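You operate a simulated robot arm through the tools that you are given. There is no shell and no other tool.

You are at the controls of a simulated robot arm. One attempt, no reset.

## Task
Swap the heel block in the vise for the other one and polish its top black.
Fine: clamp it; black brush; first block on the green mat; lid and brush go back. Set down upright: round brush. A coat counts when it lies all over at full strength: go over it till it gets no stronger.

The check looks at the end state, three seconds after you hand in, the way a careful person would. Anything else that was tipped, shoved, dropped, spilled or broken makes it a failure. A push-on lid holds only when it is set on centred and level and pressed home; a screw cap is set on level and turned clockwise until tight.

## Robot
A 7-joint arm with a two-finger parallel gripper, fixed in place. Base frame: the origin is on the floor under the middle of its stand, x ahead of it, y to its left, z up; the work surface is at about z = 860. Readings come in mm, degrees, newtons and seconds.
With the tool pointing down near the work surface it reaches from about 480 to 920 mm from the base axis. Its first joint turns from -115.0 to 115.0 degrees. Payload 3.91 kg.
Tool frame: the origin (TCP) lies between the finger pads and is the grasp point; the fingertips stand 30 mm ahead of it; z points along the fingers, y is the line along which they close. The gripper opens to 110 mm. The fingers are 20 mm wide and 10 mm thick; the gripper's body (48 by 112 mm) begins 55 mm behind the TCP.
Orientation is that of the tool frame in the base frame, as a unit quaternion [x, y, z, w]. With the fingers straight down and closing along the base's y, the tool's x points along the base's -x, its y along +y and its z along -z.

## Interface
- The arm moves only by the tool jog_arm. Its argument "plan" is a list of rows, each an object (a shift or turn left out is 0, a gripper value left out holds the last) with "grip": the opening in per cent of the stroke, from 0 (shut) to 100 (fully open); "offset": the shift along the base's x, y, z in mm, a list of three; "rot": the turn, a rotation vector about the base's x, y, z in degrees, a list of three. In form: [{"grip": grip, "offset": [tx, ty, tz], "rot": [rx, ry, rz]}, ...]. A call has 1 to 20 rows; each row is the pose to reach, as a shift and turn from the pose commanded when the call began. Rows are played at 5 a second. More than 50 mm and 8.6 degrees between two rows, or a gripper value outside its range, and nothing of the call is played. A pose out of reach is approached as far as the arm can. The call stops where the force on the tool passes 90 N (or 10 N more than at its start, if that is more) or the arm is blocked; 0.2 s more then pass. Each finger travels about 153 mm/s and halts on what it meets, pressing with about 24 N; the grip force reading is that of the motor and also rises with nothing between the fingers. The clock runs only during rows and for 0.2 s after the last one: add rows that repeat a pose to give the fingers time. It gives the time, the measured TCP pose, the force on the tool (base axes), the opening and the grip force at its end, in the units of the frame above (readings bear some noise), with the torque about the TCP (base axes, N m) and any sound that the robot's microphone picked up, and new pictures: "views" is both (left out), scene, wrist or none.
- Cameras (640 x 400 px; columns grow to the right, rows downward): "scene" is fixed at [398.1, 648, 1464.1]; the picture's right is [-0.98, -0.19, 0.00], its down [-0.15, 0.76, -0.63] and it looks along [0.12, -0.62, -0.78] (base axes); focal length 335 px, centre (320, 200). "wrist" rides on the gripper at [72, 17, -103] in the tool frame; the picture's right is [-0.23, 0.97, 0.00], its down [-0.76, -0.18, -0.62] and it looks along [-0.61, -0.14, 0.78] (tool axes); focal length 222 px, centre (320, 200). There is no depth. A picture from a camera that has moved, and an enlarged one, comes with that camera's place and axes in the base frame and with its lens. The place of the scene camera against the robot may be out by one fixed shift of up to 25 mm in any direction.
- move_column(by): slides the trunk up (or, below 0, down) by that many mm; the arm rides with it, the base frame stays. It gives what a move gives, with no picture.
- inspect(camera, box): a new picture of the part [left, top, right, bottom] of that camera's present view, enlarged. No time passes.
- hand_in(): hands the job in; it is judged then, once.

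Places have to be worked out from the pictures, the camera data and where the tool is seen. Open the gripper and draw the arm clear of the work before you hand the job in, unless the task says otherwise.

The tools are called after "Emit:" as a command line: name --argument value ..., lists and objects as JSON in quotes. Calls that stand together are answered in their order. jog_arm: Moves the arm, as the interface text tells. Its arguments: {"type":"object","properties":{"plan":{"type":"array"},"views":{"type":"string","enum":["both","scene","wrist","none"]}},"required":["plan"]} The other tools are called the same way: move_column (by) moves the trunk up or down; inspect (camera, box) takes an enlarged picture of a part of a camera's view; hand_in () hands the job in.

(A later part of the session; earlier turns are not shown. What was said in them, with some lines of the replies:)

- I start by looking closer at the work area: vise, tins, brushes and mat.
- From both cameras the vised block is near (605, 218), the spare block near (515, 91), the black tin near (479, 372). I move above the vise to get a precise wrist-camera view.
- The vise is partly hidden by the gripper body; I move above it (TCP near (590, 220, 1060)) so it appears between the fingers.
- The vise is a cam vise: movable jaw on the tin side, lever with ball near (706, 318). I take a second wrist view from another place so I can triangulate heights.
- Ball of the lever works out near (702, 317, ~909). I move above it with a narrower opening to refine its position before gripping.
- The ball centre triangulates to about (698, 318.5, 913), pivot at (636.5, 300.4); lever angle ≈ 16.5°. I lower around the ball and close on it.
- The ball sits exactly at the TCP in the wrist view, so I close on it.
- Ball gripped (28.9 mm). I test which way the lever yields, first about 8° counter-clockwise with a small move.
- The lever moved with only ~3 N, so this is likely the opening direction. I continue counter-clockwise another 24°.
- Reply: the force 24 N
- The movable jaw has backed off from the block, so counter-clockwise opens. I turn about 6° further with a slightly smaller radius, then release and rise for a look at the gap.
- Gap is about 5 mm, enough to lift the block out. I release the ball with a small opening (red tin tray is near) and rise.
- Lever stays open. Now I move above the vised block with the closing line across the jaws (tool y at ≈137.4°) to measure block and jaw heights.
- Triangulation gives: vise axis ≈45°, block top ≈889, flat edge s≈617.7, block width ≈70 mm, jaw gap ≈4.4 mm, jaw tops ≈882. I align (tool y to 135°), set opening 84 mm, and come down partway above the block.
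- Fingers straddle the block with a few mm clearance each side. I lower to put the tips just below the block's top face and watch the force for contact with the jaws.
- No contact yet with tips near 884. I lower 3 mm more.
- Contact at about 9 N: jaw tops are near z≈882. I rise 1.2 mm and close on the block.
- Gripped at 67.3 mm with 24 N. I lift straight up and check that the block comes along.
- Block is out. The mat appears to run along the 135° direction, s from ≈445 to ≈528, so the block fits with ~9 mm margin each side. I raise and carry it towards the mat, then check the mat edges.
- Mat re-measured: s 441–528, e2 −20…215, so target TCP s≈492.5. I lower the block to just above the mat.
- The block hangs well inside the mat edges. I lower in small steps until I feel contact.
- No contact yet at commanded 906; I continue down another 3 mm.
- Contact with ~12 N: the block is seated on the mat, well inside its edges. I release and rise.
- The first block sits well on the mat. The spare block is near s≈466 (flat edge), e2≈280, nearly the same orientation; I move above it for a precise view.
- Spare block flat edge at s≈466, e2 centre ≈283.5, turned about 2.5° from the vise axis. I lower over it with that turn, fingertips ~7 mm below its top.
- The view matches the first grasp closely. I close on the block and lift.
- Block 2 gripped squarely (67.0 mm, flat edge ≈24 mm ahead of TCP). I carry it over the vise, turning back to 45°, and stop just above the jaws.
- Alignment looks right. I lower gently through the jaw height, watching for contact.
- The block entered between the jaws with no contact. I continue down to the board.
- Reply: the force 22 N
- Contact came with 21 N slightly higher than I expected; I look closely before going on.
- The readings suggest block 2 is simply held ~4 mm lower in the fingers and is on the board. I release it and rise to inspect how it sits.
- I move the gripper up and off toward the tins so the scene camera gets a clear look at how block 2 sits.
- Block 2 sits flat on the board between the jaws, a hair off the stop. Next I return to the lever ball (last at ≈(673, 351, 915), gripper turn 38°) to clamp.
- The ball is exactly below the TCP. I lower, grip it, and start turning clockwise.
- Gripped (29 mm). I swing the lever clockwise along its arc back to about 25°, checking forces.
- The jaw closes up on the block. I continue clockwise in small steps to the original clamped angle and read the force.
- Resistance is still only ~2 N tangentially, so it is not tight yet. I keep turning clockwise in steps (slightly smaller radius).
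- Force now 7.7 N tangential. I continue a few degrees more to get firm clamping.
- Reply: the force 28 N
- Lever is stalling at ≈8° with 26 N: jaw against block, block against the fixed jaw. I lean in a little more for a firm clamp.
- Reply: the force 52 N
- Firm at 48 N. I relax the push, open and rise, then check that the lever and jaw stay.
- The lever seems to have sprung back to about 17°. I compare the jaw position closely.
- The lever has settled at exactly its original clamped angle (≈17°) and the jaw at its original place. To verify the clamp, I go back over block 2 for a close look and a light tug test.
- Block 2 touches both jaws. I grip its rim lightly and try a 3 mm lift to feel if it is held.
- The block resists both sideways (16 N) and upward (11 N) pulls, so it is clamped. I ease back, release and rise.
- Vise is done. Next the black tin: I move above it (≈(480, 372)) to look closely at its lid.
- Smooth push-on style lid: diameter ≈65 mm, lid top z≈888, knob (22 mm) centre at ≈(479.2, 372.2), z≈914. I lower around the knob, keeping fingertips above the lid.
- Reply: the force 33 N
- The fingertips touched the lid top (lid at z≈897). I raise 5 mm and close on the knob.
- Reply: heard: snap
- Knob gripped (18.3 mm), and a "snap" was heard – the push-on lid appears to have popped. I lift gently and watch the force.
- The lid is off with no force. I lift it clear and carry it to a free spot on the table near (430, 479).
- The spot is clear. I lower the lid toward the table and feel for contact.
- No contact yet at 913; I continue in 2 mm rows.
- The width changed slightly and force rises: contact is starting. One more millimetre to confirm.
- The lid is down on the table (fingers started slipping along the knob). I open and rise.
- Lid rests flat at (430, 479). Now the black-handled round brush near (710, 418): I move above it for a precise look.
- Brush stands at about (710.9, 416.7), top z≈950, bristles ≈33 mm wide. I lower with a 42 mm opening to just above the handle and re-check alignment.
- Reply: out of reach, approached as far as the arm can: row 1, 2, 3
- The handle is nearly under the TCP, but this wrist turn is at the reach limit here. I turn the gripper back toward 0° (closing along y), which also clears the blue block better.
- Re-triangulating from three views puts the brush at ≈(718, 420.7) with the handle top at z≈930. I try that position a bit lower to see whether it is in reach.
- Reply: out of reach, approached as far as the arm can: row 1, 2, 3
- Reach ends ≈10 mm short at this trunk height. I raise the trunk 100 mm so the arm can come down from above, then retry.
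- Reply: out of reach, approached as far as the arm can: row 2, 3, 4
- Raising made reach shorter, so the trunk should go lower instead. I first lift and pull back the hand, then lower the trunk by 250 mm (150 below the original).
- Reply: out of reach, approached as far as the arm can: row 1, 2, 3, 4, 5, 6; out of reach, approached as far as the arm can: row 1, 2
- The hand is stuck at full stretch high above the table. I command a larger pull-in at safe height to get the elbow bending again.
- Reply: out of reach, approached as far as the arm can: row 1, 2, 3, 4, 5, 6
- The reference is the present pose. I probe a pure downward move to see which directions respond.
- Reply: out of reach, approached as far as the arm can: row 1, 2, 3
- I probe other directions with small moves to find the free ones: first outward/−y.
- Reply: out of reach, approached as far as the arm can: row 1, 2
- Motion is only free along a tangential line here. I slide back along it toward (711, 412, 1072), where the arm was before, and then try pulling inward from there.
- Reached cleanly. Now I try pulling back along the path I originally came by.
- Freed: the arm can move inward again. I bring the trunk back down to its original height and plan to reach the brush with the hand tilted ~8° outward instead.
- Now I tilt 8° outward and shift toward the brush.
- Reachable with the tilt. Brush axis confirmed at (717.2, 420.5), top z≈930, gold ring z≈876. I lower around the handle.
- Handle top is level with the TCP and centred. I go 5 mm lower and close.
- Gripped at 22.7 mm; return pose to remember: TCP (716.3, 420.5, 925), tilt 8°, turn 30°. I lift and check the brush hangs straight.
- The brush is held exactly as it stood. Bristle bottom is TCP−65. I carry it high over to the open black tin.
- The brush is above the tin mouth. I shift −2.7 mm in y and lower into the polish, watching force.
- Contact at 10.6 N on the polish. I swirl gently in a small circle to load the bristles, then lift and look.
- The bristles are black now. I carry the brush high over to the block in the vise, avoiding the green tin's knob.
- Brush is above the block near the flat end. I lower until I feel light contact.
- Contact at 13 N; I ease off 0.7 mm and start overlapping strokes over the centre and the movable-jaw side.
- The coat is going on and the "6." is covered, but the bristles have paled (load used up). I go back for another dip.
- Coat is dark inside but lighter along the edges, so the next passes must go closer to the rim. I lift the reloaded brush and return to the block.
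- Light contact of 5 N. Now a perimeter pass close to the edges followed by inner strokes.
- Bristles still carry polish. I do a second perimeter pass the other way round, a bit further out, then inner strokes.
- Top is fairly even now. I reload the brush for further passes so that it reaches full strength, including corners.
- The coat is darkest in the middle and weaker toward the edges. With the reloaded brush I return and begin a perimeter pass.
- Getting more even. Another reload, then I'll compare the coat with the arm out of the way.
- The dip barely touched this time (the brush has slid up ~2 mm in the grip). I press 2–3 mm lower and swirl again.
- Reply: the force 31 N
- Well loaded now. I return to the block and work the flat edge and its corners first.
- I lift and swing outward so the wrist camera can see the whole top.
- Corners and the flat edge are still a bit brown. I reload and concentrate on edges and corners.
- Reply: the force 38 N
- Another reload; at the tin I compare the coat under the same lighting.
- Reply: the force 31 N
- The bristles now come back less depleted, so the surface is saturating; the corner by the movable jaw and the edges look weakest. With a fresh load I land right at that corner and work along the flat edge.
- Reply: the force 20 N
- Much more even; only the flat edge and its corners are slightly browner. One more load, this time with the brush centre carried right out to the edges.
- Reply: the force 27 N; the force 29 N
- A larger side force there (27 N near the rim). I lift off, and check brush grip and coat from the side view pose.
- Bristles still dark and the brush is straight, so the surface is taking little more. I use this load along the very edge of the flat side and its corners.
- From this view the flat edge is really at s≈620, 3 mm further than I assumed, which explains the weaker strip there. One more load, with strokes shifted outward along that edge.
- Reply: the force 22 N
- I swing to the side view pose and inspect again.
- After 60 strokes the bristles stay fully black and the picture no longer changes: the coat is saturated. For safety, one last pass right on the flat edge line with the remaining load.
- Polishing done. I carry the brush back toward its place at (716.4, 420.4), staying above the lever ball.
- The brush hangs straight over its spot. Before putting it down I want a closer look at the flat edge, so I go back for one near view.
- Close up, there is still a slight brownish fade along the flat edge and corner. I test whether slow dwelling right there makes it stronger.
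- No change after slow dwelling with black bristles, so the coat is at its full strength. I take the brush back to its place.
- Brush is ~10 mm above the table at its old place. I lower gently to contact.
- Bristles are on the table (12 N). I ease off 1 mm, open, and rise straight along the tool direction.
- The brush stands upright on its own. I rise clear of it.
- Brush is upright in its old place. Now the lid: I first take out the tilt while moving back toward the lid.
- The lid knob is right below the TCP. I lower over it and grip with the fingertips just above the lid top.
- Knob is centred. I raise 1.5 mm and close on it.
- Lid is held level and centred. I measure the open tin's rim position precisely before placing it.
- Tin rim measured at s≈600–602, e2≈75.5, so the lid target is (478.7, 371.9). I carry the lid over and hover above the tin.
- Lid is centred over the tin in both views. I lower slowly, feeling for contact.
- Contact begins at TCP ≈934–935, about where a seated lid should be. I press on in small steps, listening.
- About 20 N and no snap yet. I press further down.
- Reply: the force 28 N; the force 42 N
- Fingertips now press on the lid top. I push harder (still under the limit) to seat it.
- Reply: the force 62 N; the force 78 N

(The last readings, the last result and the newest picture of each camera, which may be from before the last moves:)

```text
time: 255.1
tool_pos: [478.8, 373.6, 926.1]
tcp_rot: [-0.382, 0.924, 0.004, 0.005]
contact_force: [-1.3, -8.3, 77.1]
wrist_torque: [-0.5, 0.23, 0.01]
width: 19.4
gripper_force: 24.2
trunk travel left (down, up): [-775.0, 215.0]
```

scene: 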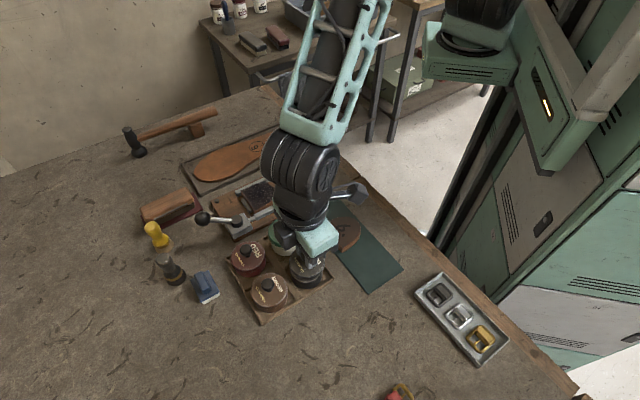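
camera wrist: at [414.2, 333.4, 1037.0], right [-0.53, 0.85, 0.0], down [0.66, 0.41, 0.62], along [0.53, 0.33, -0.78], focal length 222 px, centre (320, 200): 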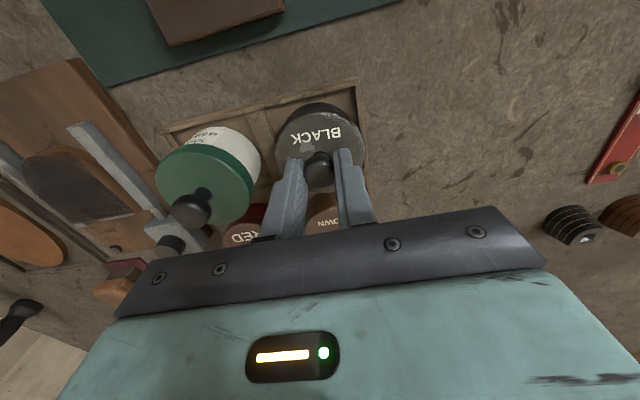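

No snap but height equals the original seated height. I relieve the pressure and inspect the seam closely.

Emit:
jog_arm --plan '[{"grip": 8, "offset": [0, 0, 4]}, {"grip": 8, "offset": [0, 0, 8]}, {"grip": 30, "offset": [0, 0, 8]}, {"grip": 45, "offset": [0, 0, 9]}, {"grip": 45, "offset": [0, 0, 11]}, {"grip": 45, "offset": [0, 0, 30]}, {"grip": 45, "offset": [0, 0, 70]}, {"grip": 45, "offset": [-30, 30, 90]}, {"grip": 45, "offset": [-30, 30, 90]}]' --views "both"

Emit:
inspect --camera "scene" --box '[270, 230, 340, 300]'

Emit:
inspect --camera "scene" --box '[225, 225, 335, 315]'

```text
time: 257.1
tool_pos: [449.0, 403.5, 1010.5]
tcp_rot: [-0.383, 0.924, 0.0, -0.001]
contact_force: [-0.5, -0.3, 0.1]
wrist_torque: [-0.02, -0.02, -0.01]
width: 49.5
gripper_force: 0.1
trunk travel left (down, up): [-775.0, 215.0]
heard: snap
camera wrist: at [384.9, 364.0, 1113.3], right [-0.53, 0.85, 0.0], down [0.66, 0.41, 0.62], along [0.53, 0.33, -0.78], focal length 222 px, centre (320, 200)
```

scene: 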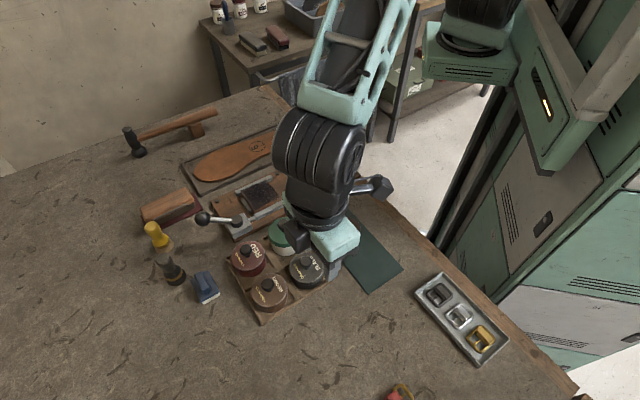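
wrist: 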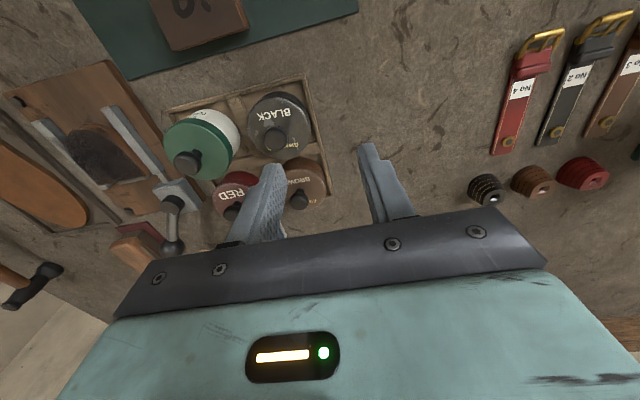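

```text
5.71 times, centred on (305, 265) of scene
camera zoom: at [398.1, 648.0, 1464.1], right [-0.98, -0.19, 0.0], down [-0.15, 0.76, -0.63], along [0.12, -0.62, -0.78], focal length 1912 px, centre (406, -171)
```

zoom: 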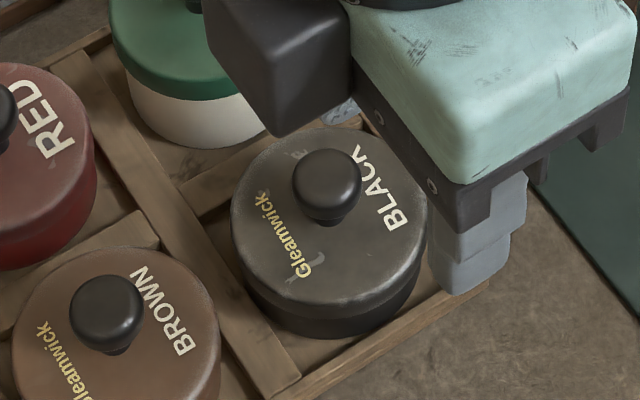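

```text
4.44 times, centred on (280, 270) of scene
camera zoom: at [398.1, 648.0, 1464.1], right [-0.98, -0.19, 0.0], down [-0.15, 0.76, -0.63], along [0.12, -0.62, -0.78], focal length 1488 px, centre (498, -111)
```

zoom: 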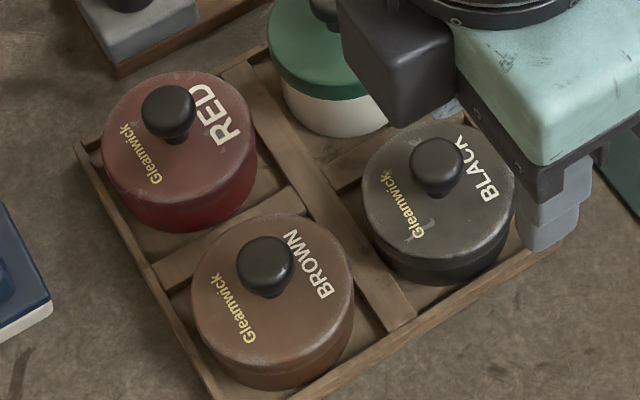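

A "snap" was heard during this call. I go to the same viewpoint as before opening to compare the lid's seat.

Emit:
jog_arm --plan '[{"grip": 45, "offset": [16, -15, 0.4]}, {"grip": 45, "offset": [31.3, -29.9, 0.4]}, {"grip": 45, "offset": [31.3, -29.9, 0.4]}, {"grip": 45, "offset": [31.3, -29.9, 0.4]}]' --views "both"

Emit:
inspect --camera "wrist" --box '[220, 40, 420, 200]'

Emit:
inspect --camera "scene" --box '[270, 230, 340, 300]'

```text
time: 258.1
tool_pos: [480.5, 370.8, 1008.9]
tcp_rot: [-0.383, 0.924, 0.0, 0.0]
contact_force: [0.7, -0.5, 0.9]
wrist_torque: [-0.02, 0.01, -0.01]
width: 49.6
gripper_force: 0.1
trunk travel left (down, up): [-775.0, 215.0]
camera wrist: at [417.2, 330.7, 1111.8], right [-0.53, 0.85, 0.0], down [0.66, 0.41, 0.62], along [0.53, 0.33, -0.78], focal length 222 px, centre (320, 200)
```

scene: 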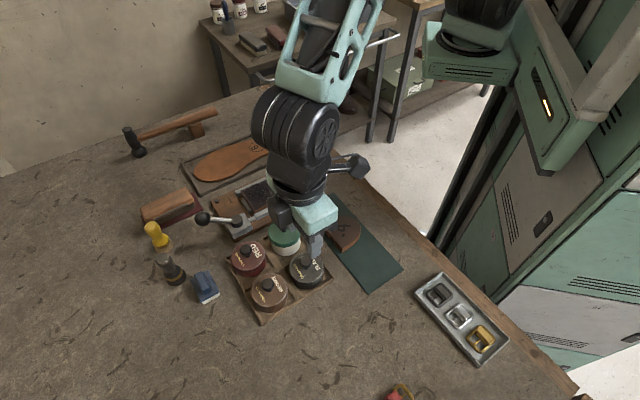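
wrist: 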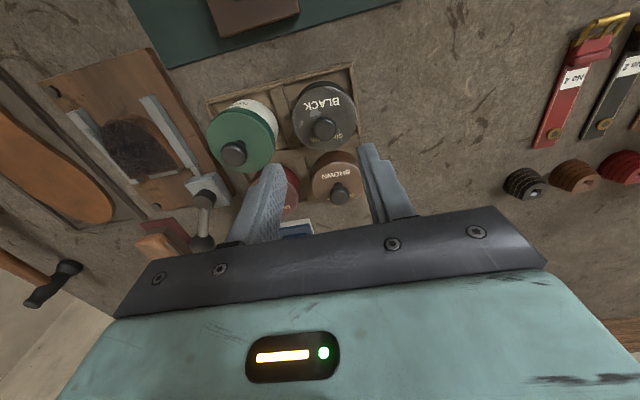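

```text
2.50 times, centred on (320, 120) of wrist
camera zoom: at [417.2, 330.7, 1111.8], right [-0.53, 0.85, 0.0], down [0.66, 0.41, 0.62], along [0.53, 0.33, -0.78], focal length 555 px, centre (320, 400)
```

zoom: 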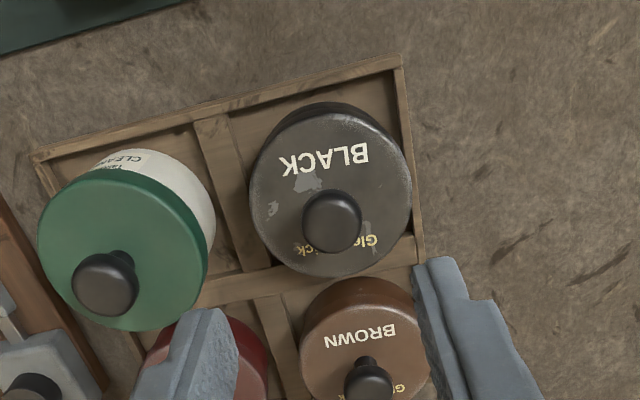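

```text
5.71 times, centred on (305, 265) of scene
camera zoom: at [398.1, 648.0, 1464.1], right [-0.98, -0.19, 0.0], down [-0.15, 0.76, -0.63], along [0.12, -0.62, -0.78], focal length 1912 px, centre (406, -171)
```

zoom: 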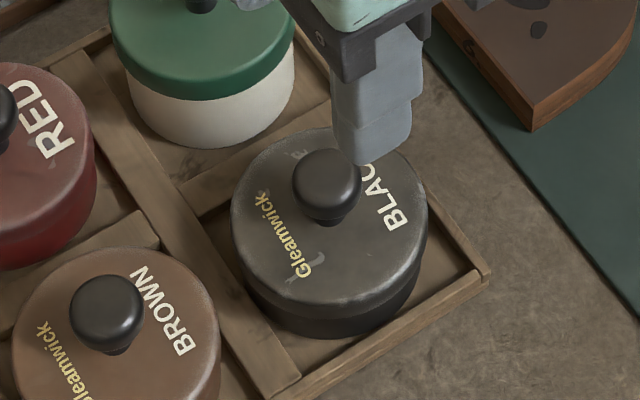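

Lid position matches the original within ~1 mm. To be sure it is latched I press it again with open fingertips on both sides of the knob (no pulling on release).

Emit:
jog_arm --plan '[{"grip": 36, "offset": [-1.0, 0.3, -30]}, {"grip": 36, "offset": [-1.0, 0.3, -65]}, {"grip": 36, "offset": [-1.0, 0.3, -78]}, {"grip": 36, "offset": [-1.0, 0.3, -80]}, {"grip": 36, "offset": [-1.0, 0.3, -80]}]' --views "wrist"

Emit:
inspect --camera "wrist" --box '[240, 80, 400, 210]'

```text
time: 259.3
tool_pos: [479.9, 371.3, 928.7]
tcp_rot: [-0.382, 0.924, 0.0, 0.0]
contact_force: [-0.2, 0.1, 0.2]
wrist_torque: [0.0, 0.01, -0.02]
width: 39.7
gripper_force: 0.1
trunk travel left (down, up): [-775.0, 215.0]
camera wrist: at [416.4, 332.9, 1031.8], right [-0.53, 0.85, 0.0], down [0.66, 0.41, 0.62], along [0.53, 0.33, -0.78], focal length 222 px, centre (320, 200)
```

wrist: 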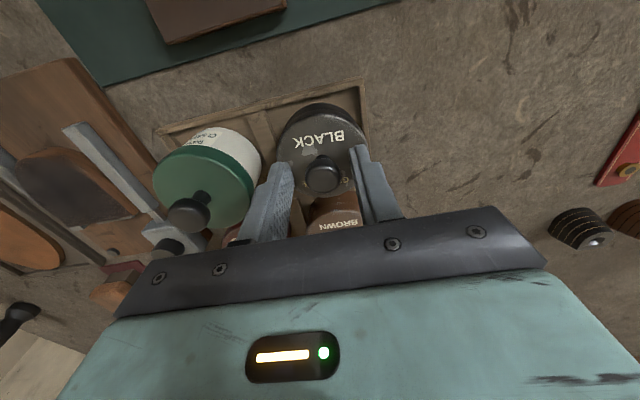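

```text
3.08 times, centred on (320, 145) of wrist
camera zoom: at [416.4, 332.9, 1031.8], right [-0.53, 0.85, 0.0], down [0.66, 0.41, 0.62], along [0.53, 0.33, -0.78], focal length 684 px, centre (320, 369)
```

zoom: 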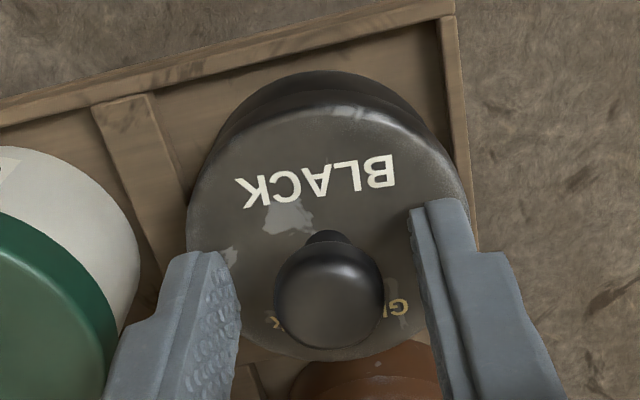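

No contact at 928.7 yet. I press down in steps and listen.

Emit:
jog_arm --plan '[{"grip": 36, "offset": [-0.8, 0.8, -2]}, {"grip": 36, "offset": [-0.8, 0.8, -4]}, {"grip": 36, "offset": [-0.8, 0.8, -4]}]' --views "none"

```text
time: 260.1
tool_pos: [478.5, 372.7, 927.3]
tcp_rot: [-0.382, 0.924, 0.002, 0.003]
contact_force: [0.6, -12.4, 41.6]
wrist_torque: [-0.45, 0.02, 0.02]
width: 39.6
gripper_force: 0.0
trunk travel left (down, up): [-775.0, 215.0]
```

Emit:
jog_arm --plan '[{"grip": 36, "offset": [0, 0, -1.5]}, {"grip": 36, "offset": [0, 0, -3]}, {"grip": 36, "offset": [0, 0, -4.5]}, {"grip": 36, "offset": [0, 0, -4.5]}]' --views "none"

```text
time: 261.1
tool_pos: [478.8, 374.7, 926.9]
tcp_rot: [-0.382, 0.924, 0.003, 0.005]
contact_force: [0.5, -25.0, 86.1]
wrist_torque: [-1.01, 0.03, 0.06]
width: 39.7
gripper_force: 0.1
trunk travel left (down, up): [-775.0, 215.0]
```

Pressed with 86 N; lid top is at the original height. To know whether it really holds, I do a gentle pull test on the knob (I can press it home again afterwards).

Emit:
jog_arm --plan '[{"grip": 36, "offset": [0, 0, 5]}, {"grip": 36, "offset": [0, 0, 12]}, {"grip": 36, "offset": [0, 0, 14]}, {"grip": 36, "offset": [0, 0, 14]}]' --views "none"

Emit:
jog_arm --plan '[{"grip": 24}, {"grip": 14}, {"grip": 14}, {"grip": 14}]' --views "wrist"

```text
time: 262.1
tool_pos: [477.3, 372.9, 932.9]
tcp_rot: [-0.383, 0.924, 0.0, 0.0]
contact_force: [-0.1, -0.1, 0.2]
wrist_torque: [-0.01, -0.01, -0.01]
width: 39.6
gripper_force: 0.1
trunk travel left (down, up): [-775.0, 215.0]
```

```text
time: 263.1
tool_pos: [478.8, 373.8, 934.0]
tcp_rot: [-0.383, 0.924, 0.001, 0.0]
contact_force: [-0.7, -0.5, 0.9]
wrist_torque: [-0.01, 0.02, -0.02]
width: 19.6
gripper_force: 24.3
trunk travel left (down, up): [-775.0, 215.0]
heard: snap
camera wrist: at [415.1, 334.3, 1036.9], right [-0.53, 0.85, 0.0], down [0.66, 0.41, 0.62], along [0.53, 0.33, -0.78], focal length 222 px, centre (320, 200)
```

wrist: 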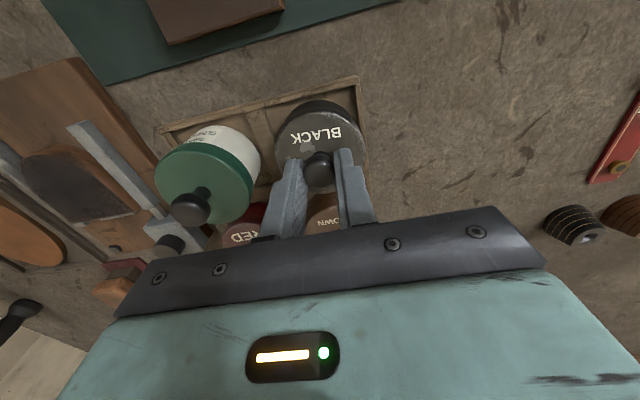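

A snap came on gripping. I lift 3 mm to learn whether that means released or engaged.

Emit:
jog_arm --plan '[{"grip": 14, "offset": [0, 0, 1]}, {"grip": 14, "offset": [0, 0, 2]}, {"grip": 14, "offset": [0, 0, 3]}, {"grip": 14, "offset": [0, 0, 3]}]' --views "none"

Emit:
inspect --camera "scene" --box '[270, 230, 340, 300]'

```text
time: 264.1
tool_pos: [478.4, 373.1, 937.6]
tcp_rot: [-0.382, 0.924, 0.0, 0.0]
contact_force: [0.4, 0.9, -0.3]
wrist_torque: [0.01, 0.0, -0.02]
width: 19.5
gripper_force: 24.2
trunk travel left (down, up): [-775.0, 215.0]
```

```text
5.71 times, centred on (305, 265) of scene
camera zoom: at [398.1, 648.0, 1464.1], right [-0.98, -0.19, 0.0], down [-0.15, 0.76, -0.63], along [0.12, -0.62, -0.78], focal length 1912 px, centre (406, -171)
```

zoom: 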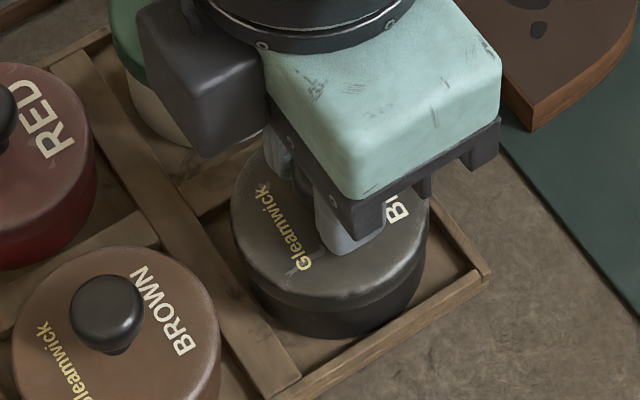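

It lifts freely: "snap" means released, so the earlier open-finger press had latched it. I lower the lid back, open without pulling, then press it home with open fingertips only.

Emit:
jog_arm --plan '[{"grip": 14, "offset": [0, 0, -2]}, {"grip": 14, "offset": [0, 0, -4]}, {"grip": 14, "offset": [0, 0, -5]}, {"grip": 14, "offset": [0, 0, -5]}]' --views "none"

Emit:
jog_arm --plan '[{"grip": 22}, {"grip": 36}, {"grip": 36}, {"grip": 36}]' --views "wrist"

Emit:
inspect --camera "wrist" --box '[240, 60, 400, 190]'

```text
time: 265.1
tool_pos: [479.1, 373.9, 933.3]
tcp_rot: [-0.383, 0.924, 0.001, 0.0]
contact_force: [-0.4, 0.6, 3.1]
wrist_torque: [-0.07, -0.02, 0.02]
width: 19.4
gripper_force: 24.5
trunk travel left (down, up): [-775.0, 215.0]
```

```text
time: 266.1
tool_pos: [480.3, 374.5, 933.4]
tcp_rot: [-0.383, 0.924, 0.0, 0.001]
contact_force: [1.0, 0.1, -0.5]
wrist_torque: [-0.01, -0.01, 0.03]
width: 39.7
gripper_force: 0.1
trunk travel left (down, up): [-775.0, 215.0]
heard: snap
camera wrist: at [415.9, 334.4, 1036.2], right [-0.53, 0.85, 0.0], down [0.66, 0.41, 0.62], along [0.53, 0.33, -0.78], focal length 222 px, centre (320, 200)
```

wrist: 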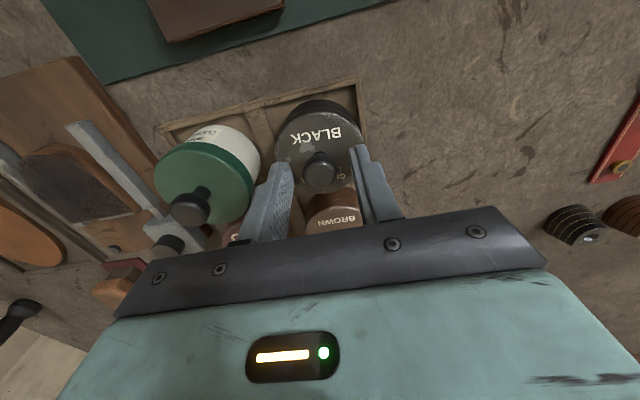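

```text
3.08 times, centred on (320, 125) of wrist
camera zoom: at [415.9, 334.4, 1036.2], right [-0.53, 0.85, 0.0], down [0.66, 0.41, 0.62], along [0.53, 0.33, -0.78], focal length 684 px, centre (320, 431)
```

zoom: 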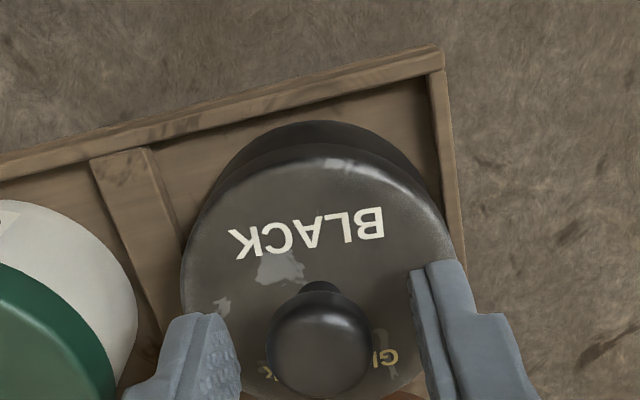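

Now it is clear: gripping releases the lid and letting go of a seated lid snaps it on. It snapped on again; I press it home once more with open fingertips for good measure.

Emit:
jog_arm --plan '[{"grip": 36, "offset": [-1, -0.8, -3]}, {"grip": 36, "offset": [-1, -0.8, -6]}, {"grip": 36, "offset": [-1, -0.8, -8]}, {"grip": 36, "offset": [-1, -0.8, -10]}, {"grip": 36, "offset": [-1, -0.8, -10]}]' --views "none"

```text
time: 267.3
tool_pos: [477.1, 373.1, 927.1]
tcp_rot: [-0.383, 0.924, 0.002, 0.002]
contact_force: [-6.9, -12.5, 59.3]
wrist_torque: [-0.55, 0.19, 0.04]
width: 39.6
gripper_force: 0.0
trunk travel left (down, up): [-775.0, 215.0]
```

Pressed with 59 N at the seated height, no change. I rise straight up, clear of the lid, and draw back.

Emit:
jog_arm --plan '[{"grip": 36, "offset": [0, 0, 6]}, {"grip": 36, "offset": [0, 0, 25]}, {"grip": 36, "offset": [0, 0, 65]}, {"grip": 36, "offset": [0, 0, 110]}, {"grip": 60, "offset": [-15, -10, 150]}, {"grip": 80, "offset": [-40, -20, 185]}, {"grip": 80, "offset": [-70, -25, 215]}, {"grip": 80, "offset": [-70, -25, 215]}]' --views "both"

Emit:
inspect --camera "scene" --box '[180, 170, 340, 320]'

Emit:
inspect --camera "wrist" --box '[180, 40, 420, 200]'

```text
time: 269.1
tool_pos: [409.7, 344.2, 1137.6]
tcp_rot: [-0.383, 0.924, 0.0, -0.001]
contact_force: [0.2, 0.8, -0.6]
wrist_torque: [-0.02, -0.05, -0.01]
width: 88.2
gripper_force: 0.0
trunk travel left (down, up): [-775.0, 215.0]
camera wrist: at [345.9, 306.2, 1240.9], right [-0.53, 0.85, 0.0], down [0.66, 0.41, 0.62], along [0.53, 0.33, -0.78], focal length 222 px, centre (320, 200)
```

scene: 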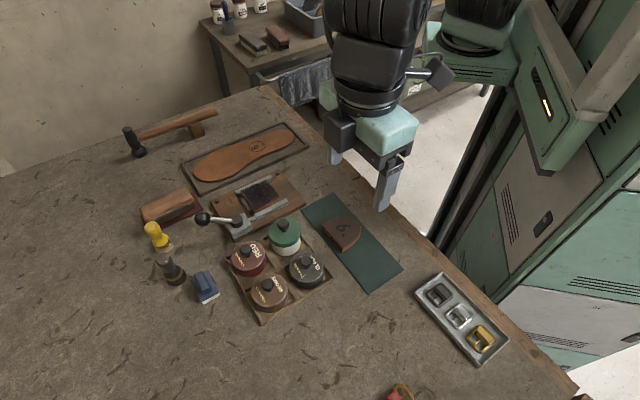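
wrist: 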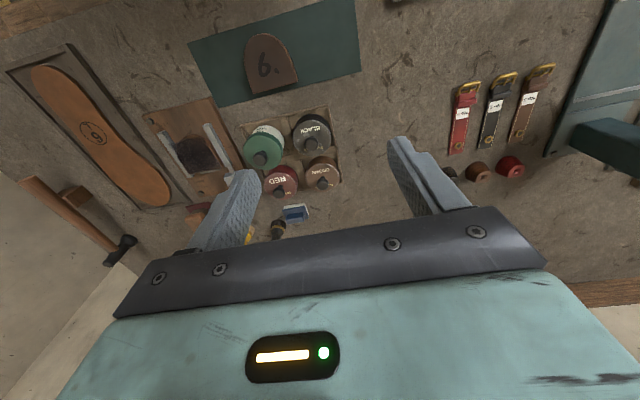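

```text
2.67 times, centred on (260, 245) of scene
camera zoom: at [398.1, 648.0, 1464.1], right [-0.98, -0.19, 0.0], down [-0.15, 0.76, -0.63], along [0.12, -0.62, -0.78], focal length 892 px, centre (480, 80)
```

zoom: 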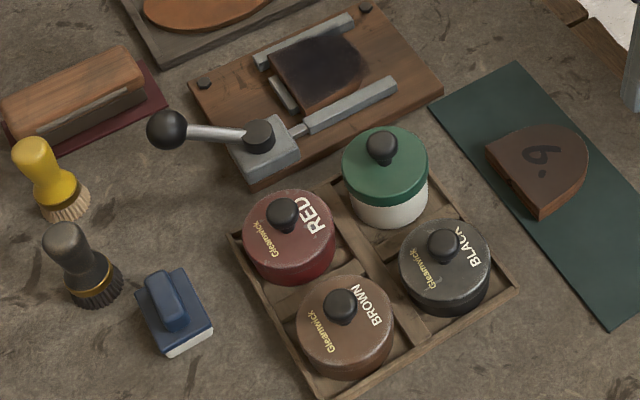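

```text
2.50 times, centred on (300, 120) of wrist
camera zoom: at [345.9, 306.2, 1240.9], right [-0.53, 0.85, 0.0], down [0.66, 0.41, 0.62], along [0.53, 0.33, -0.78], focal length 555 px, centre (370, 400)
```

zoom: 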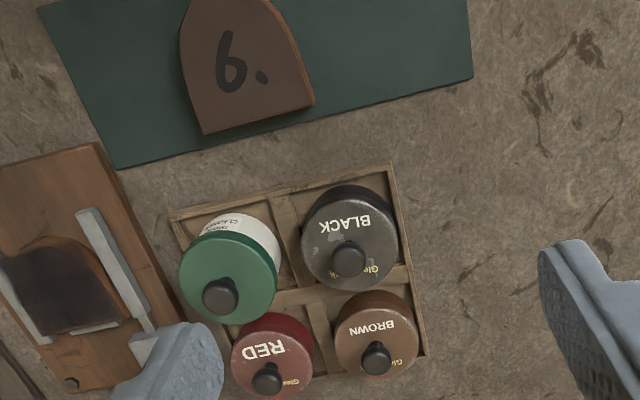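

Everything sits as intended. I check the coat and the vise once more from this brighter view.

Emit:
inspect --camera "wrist" --box '[155, 110, 245, 185]'

Emit:
inspect --camera "scene" --box '[242, 175, 282, 210]'

Emit:
inspect --camera "scene" --box '[130, 210, 230, 310]'

```text
5.33 times, centred on (200, 148) of wrist
camera zoom: at [345.9, 306.2, 1240.9], right [-0.53, 0.85, 0.0], down [0.66, 0.41, 0.62], along [0.53, 0.33, -0.78], focal length 1185 px, centre (960, 480)
```

zoom: 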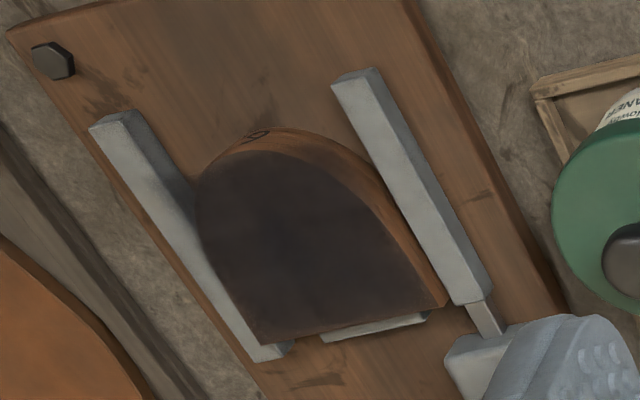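

```text
11.43 times, centred on (262, 192) of scene
camera zoom: at [398.1, 648.0, 1464.1], right [-0.98, -0.19, 0.0], down [-0.15, 0.76, -0.63], along [0.12, -0.62, -0.78], focal length 3825 px, centre (983, 286)
```

zoom: 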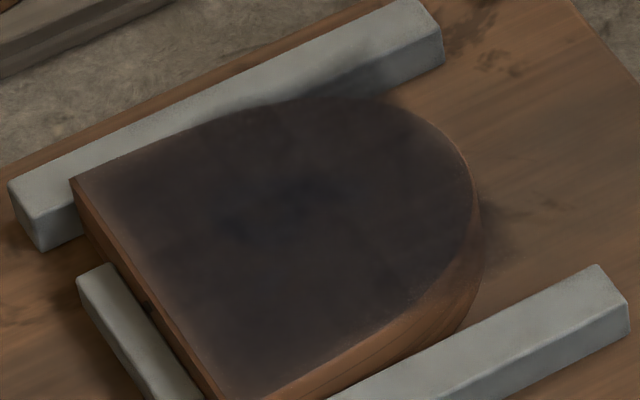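

```text
4.00 times, centred on (180, 260) of scene
camera zoom: at [398.1, 648.0, 1464.1], right [-0.98, -0.19, 0.0], down [-0.15, 0.76, -0.63], along [0.12, -0.62, -0.78], focal length 1339 px, centre (880, -40)
```

zoom: 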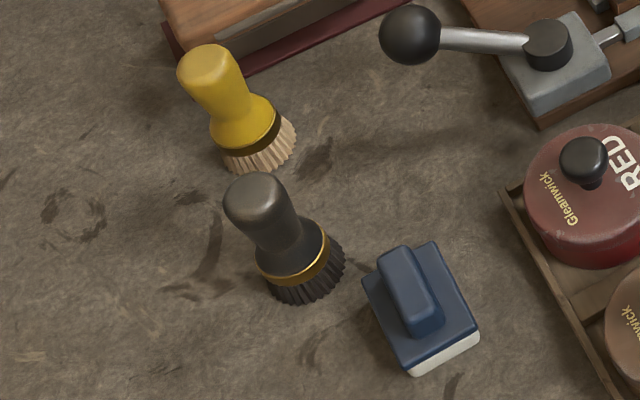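

All is in place: block 2 clamped and evenly black, block 1 on the mat, brush upright at its spot, lid snapped on. I draw the arm back to its starting area with the gripper open.

Emit:
jog_arm --plan '[{"grip": 95, "offset": [-30, 0, 15]}, {"grip": 95, "offset": [-60, 3, 28]}, {"grip": 95, "offset": [-80, 5, 30]}, {"grip": 95, "offset": [-80, 5, 30]}]' --views "scene"

```text
time: 270.1
tool_pos: [326.9, 352.1, 1166.8]
tcp_rot: [-0.382, 0.924, 0.0, 0.0]
contact_force: [-1.0, 0.0, -0.7]
wrist_torque: [0.0, -0.01, 0.0]
width: 104.6
gripper_force: 0.1
trunk travel left (down, up): [-775.0, 215.0]
```

scene: 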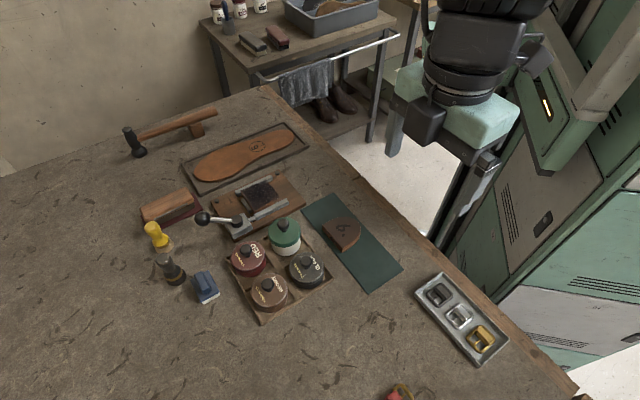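

The arm is clear, the gripper open, and the scene shows every object where it belongs. I hand the job in.

Emit:
hand_in

```text
The job is handed in.
```

I've handed the job in. The blocks are swapped and the new one is clamped in the vise with its top polished black. The check hasn't reported back yet.

- **First block:** it lies on the green mat, clear of the edges.
- **Second block:** it is clamped, and a light tug up and sideways didn't move it. The lever sits at the same angle as at the start.
- **Coat:** I re-dipped several times and brushed right out to the edges. Close up there is still a faint brown fade along the straight edge and its corners. Slow extra strokes there changed nothing, so I took that as full strength.
- **Brush:** the black brush stands upright about 3–4 mm from where it started. Its bristles are now black with polish.
- **Lid:** it is back on the black tin. It snapped on, and I pressed it home with about 59 N. It came loose once, when I gripped the knob to test it, so I seated it again and pressed without gripping.

As far as the pictures show, nothing else was moved, tipped or spilled.
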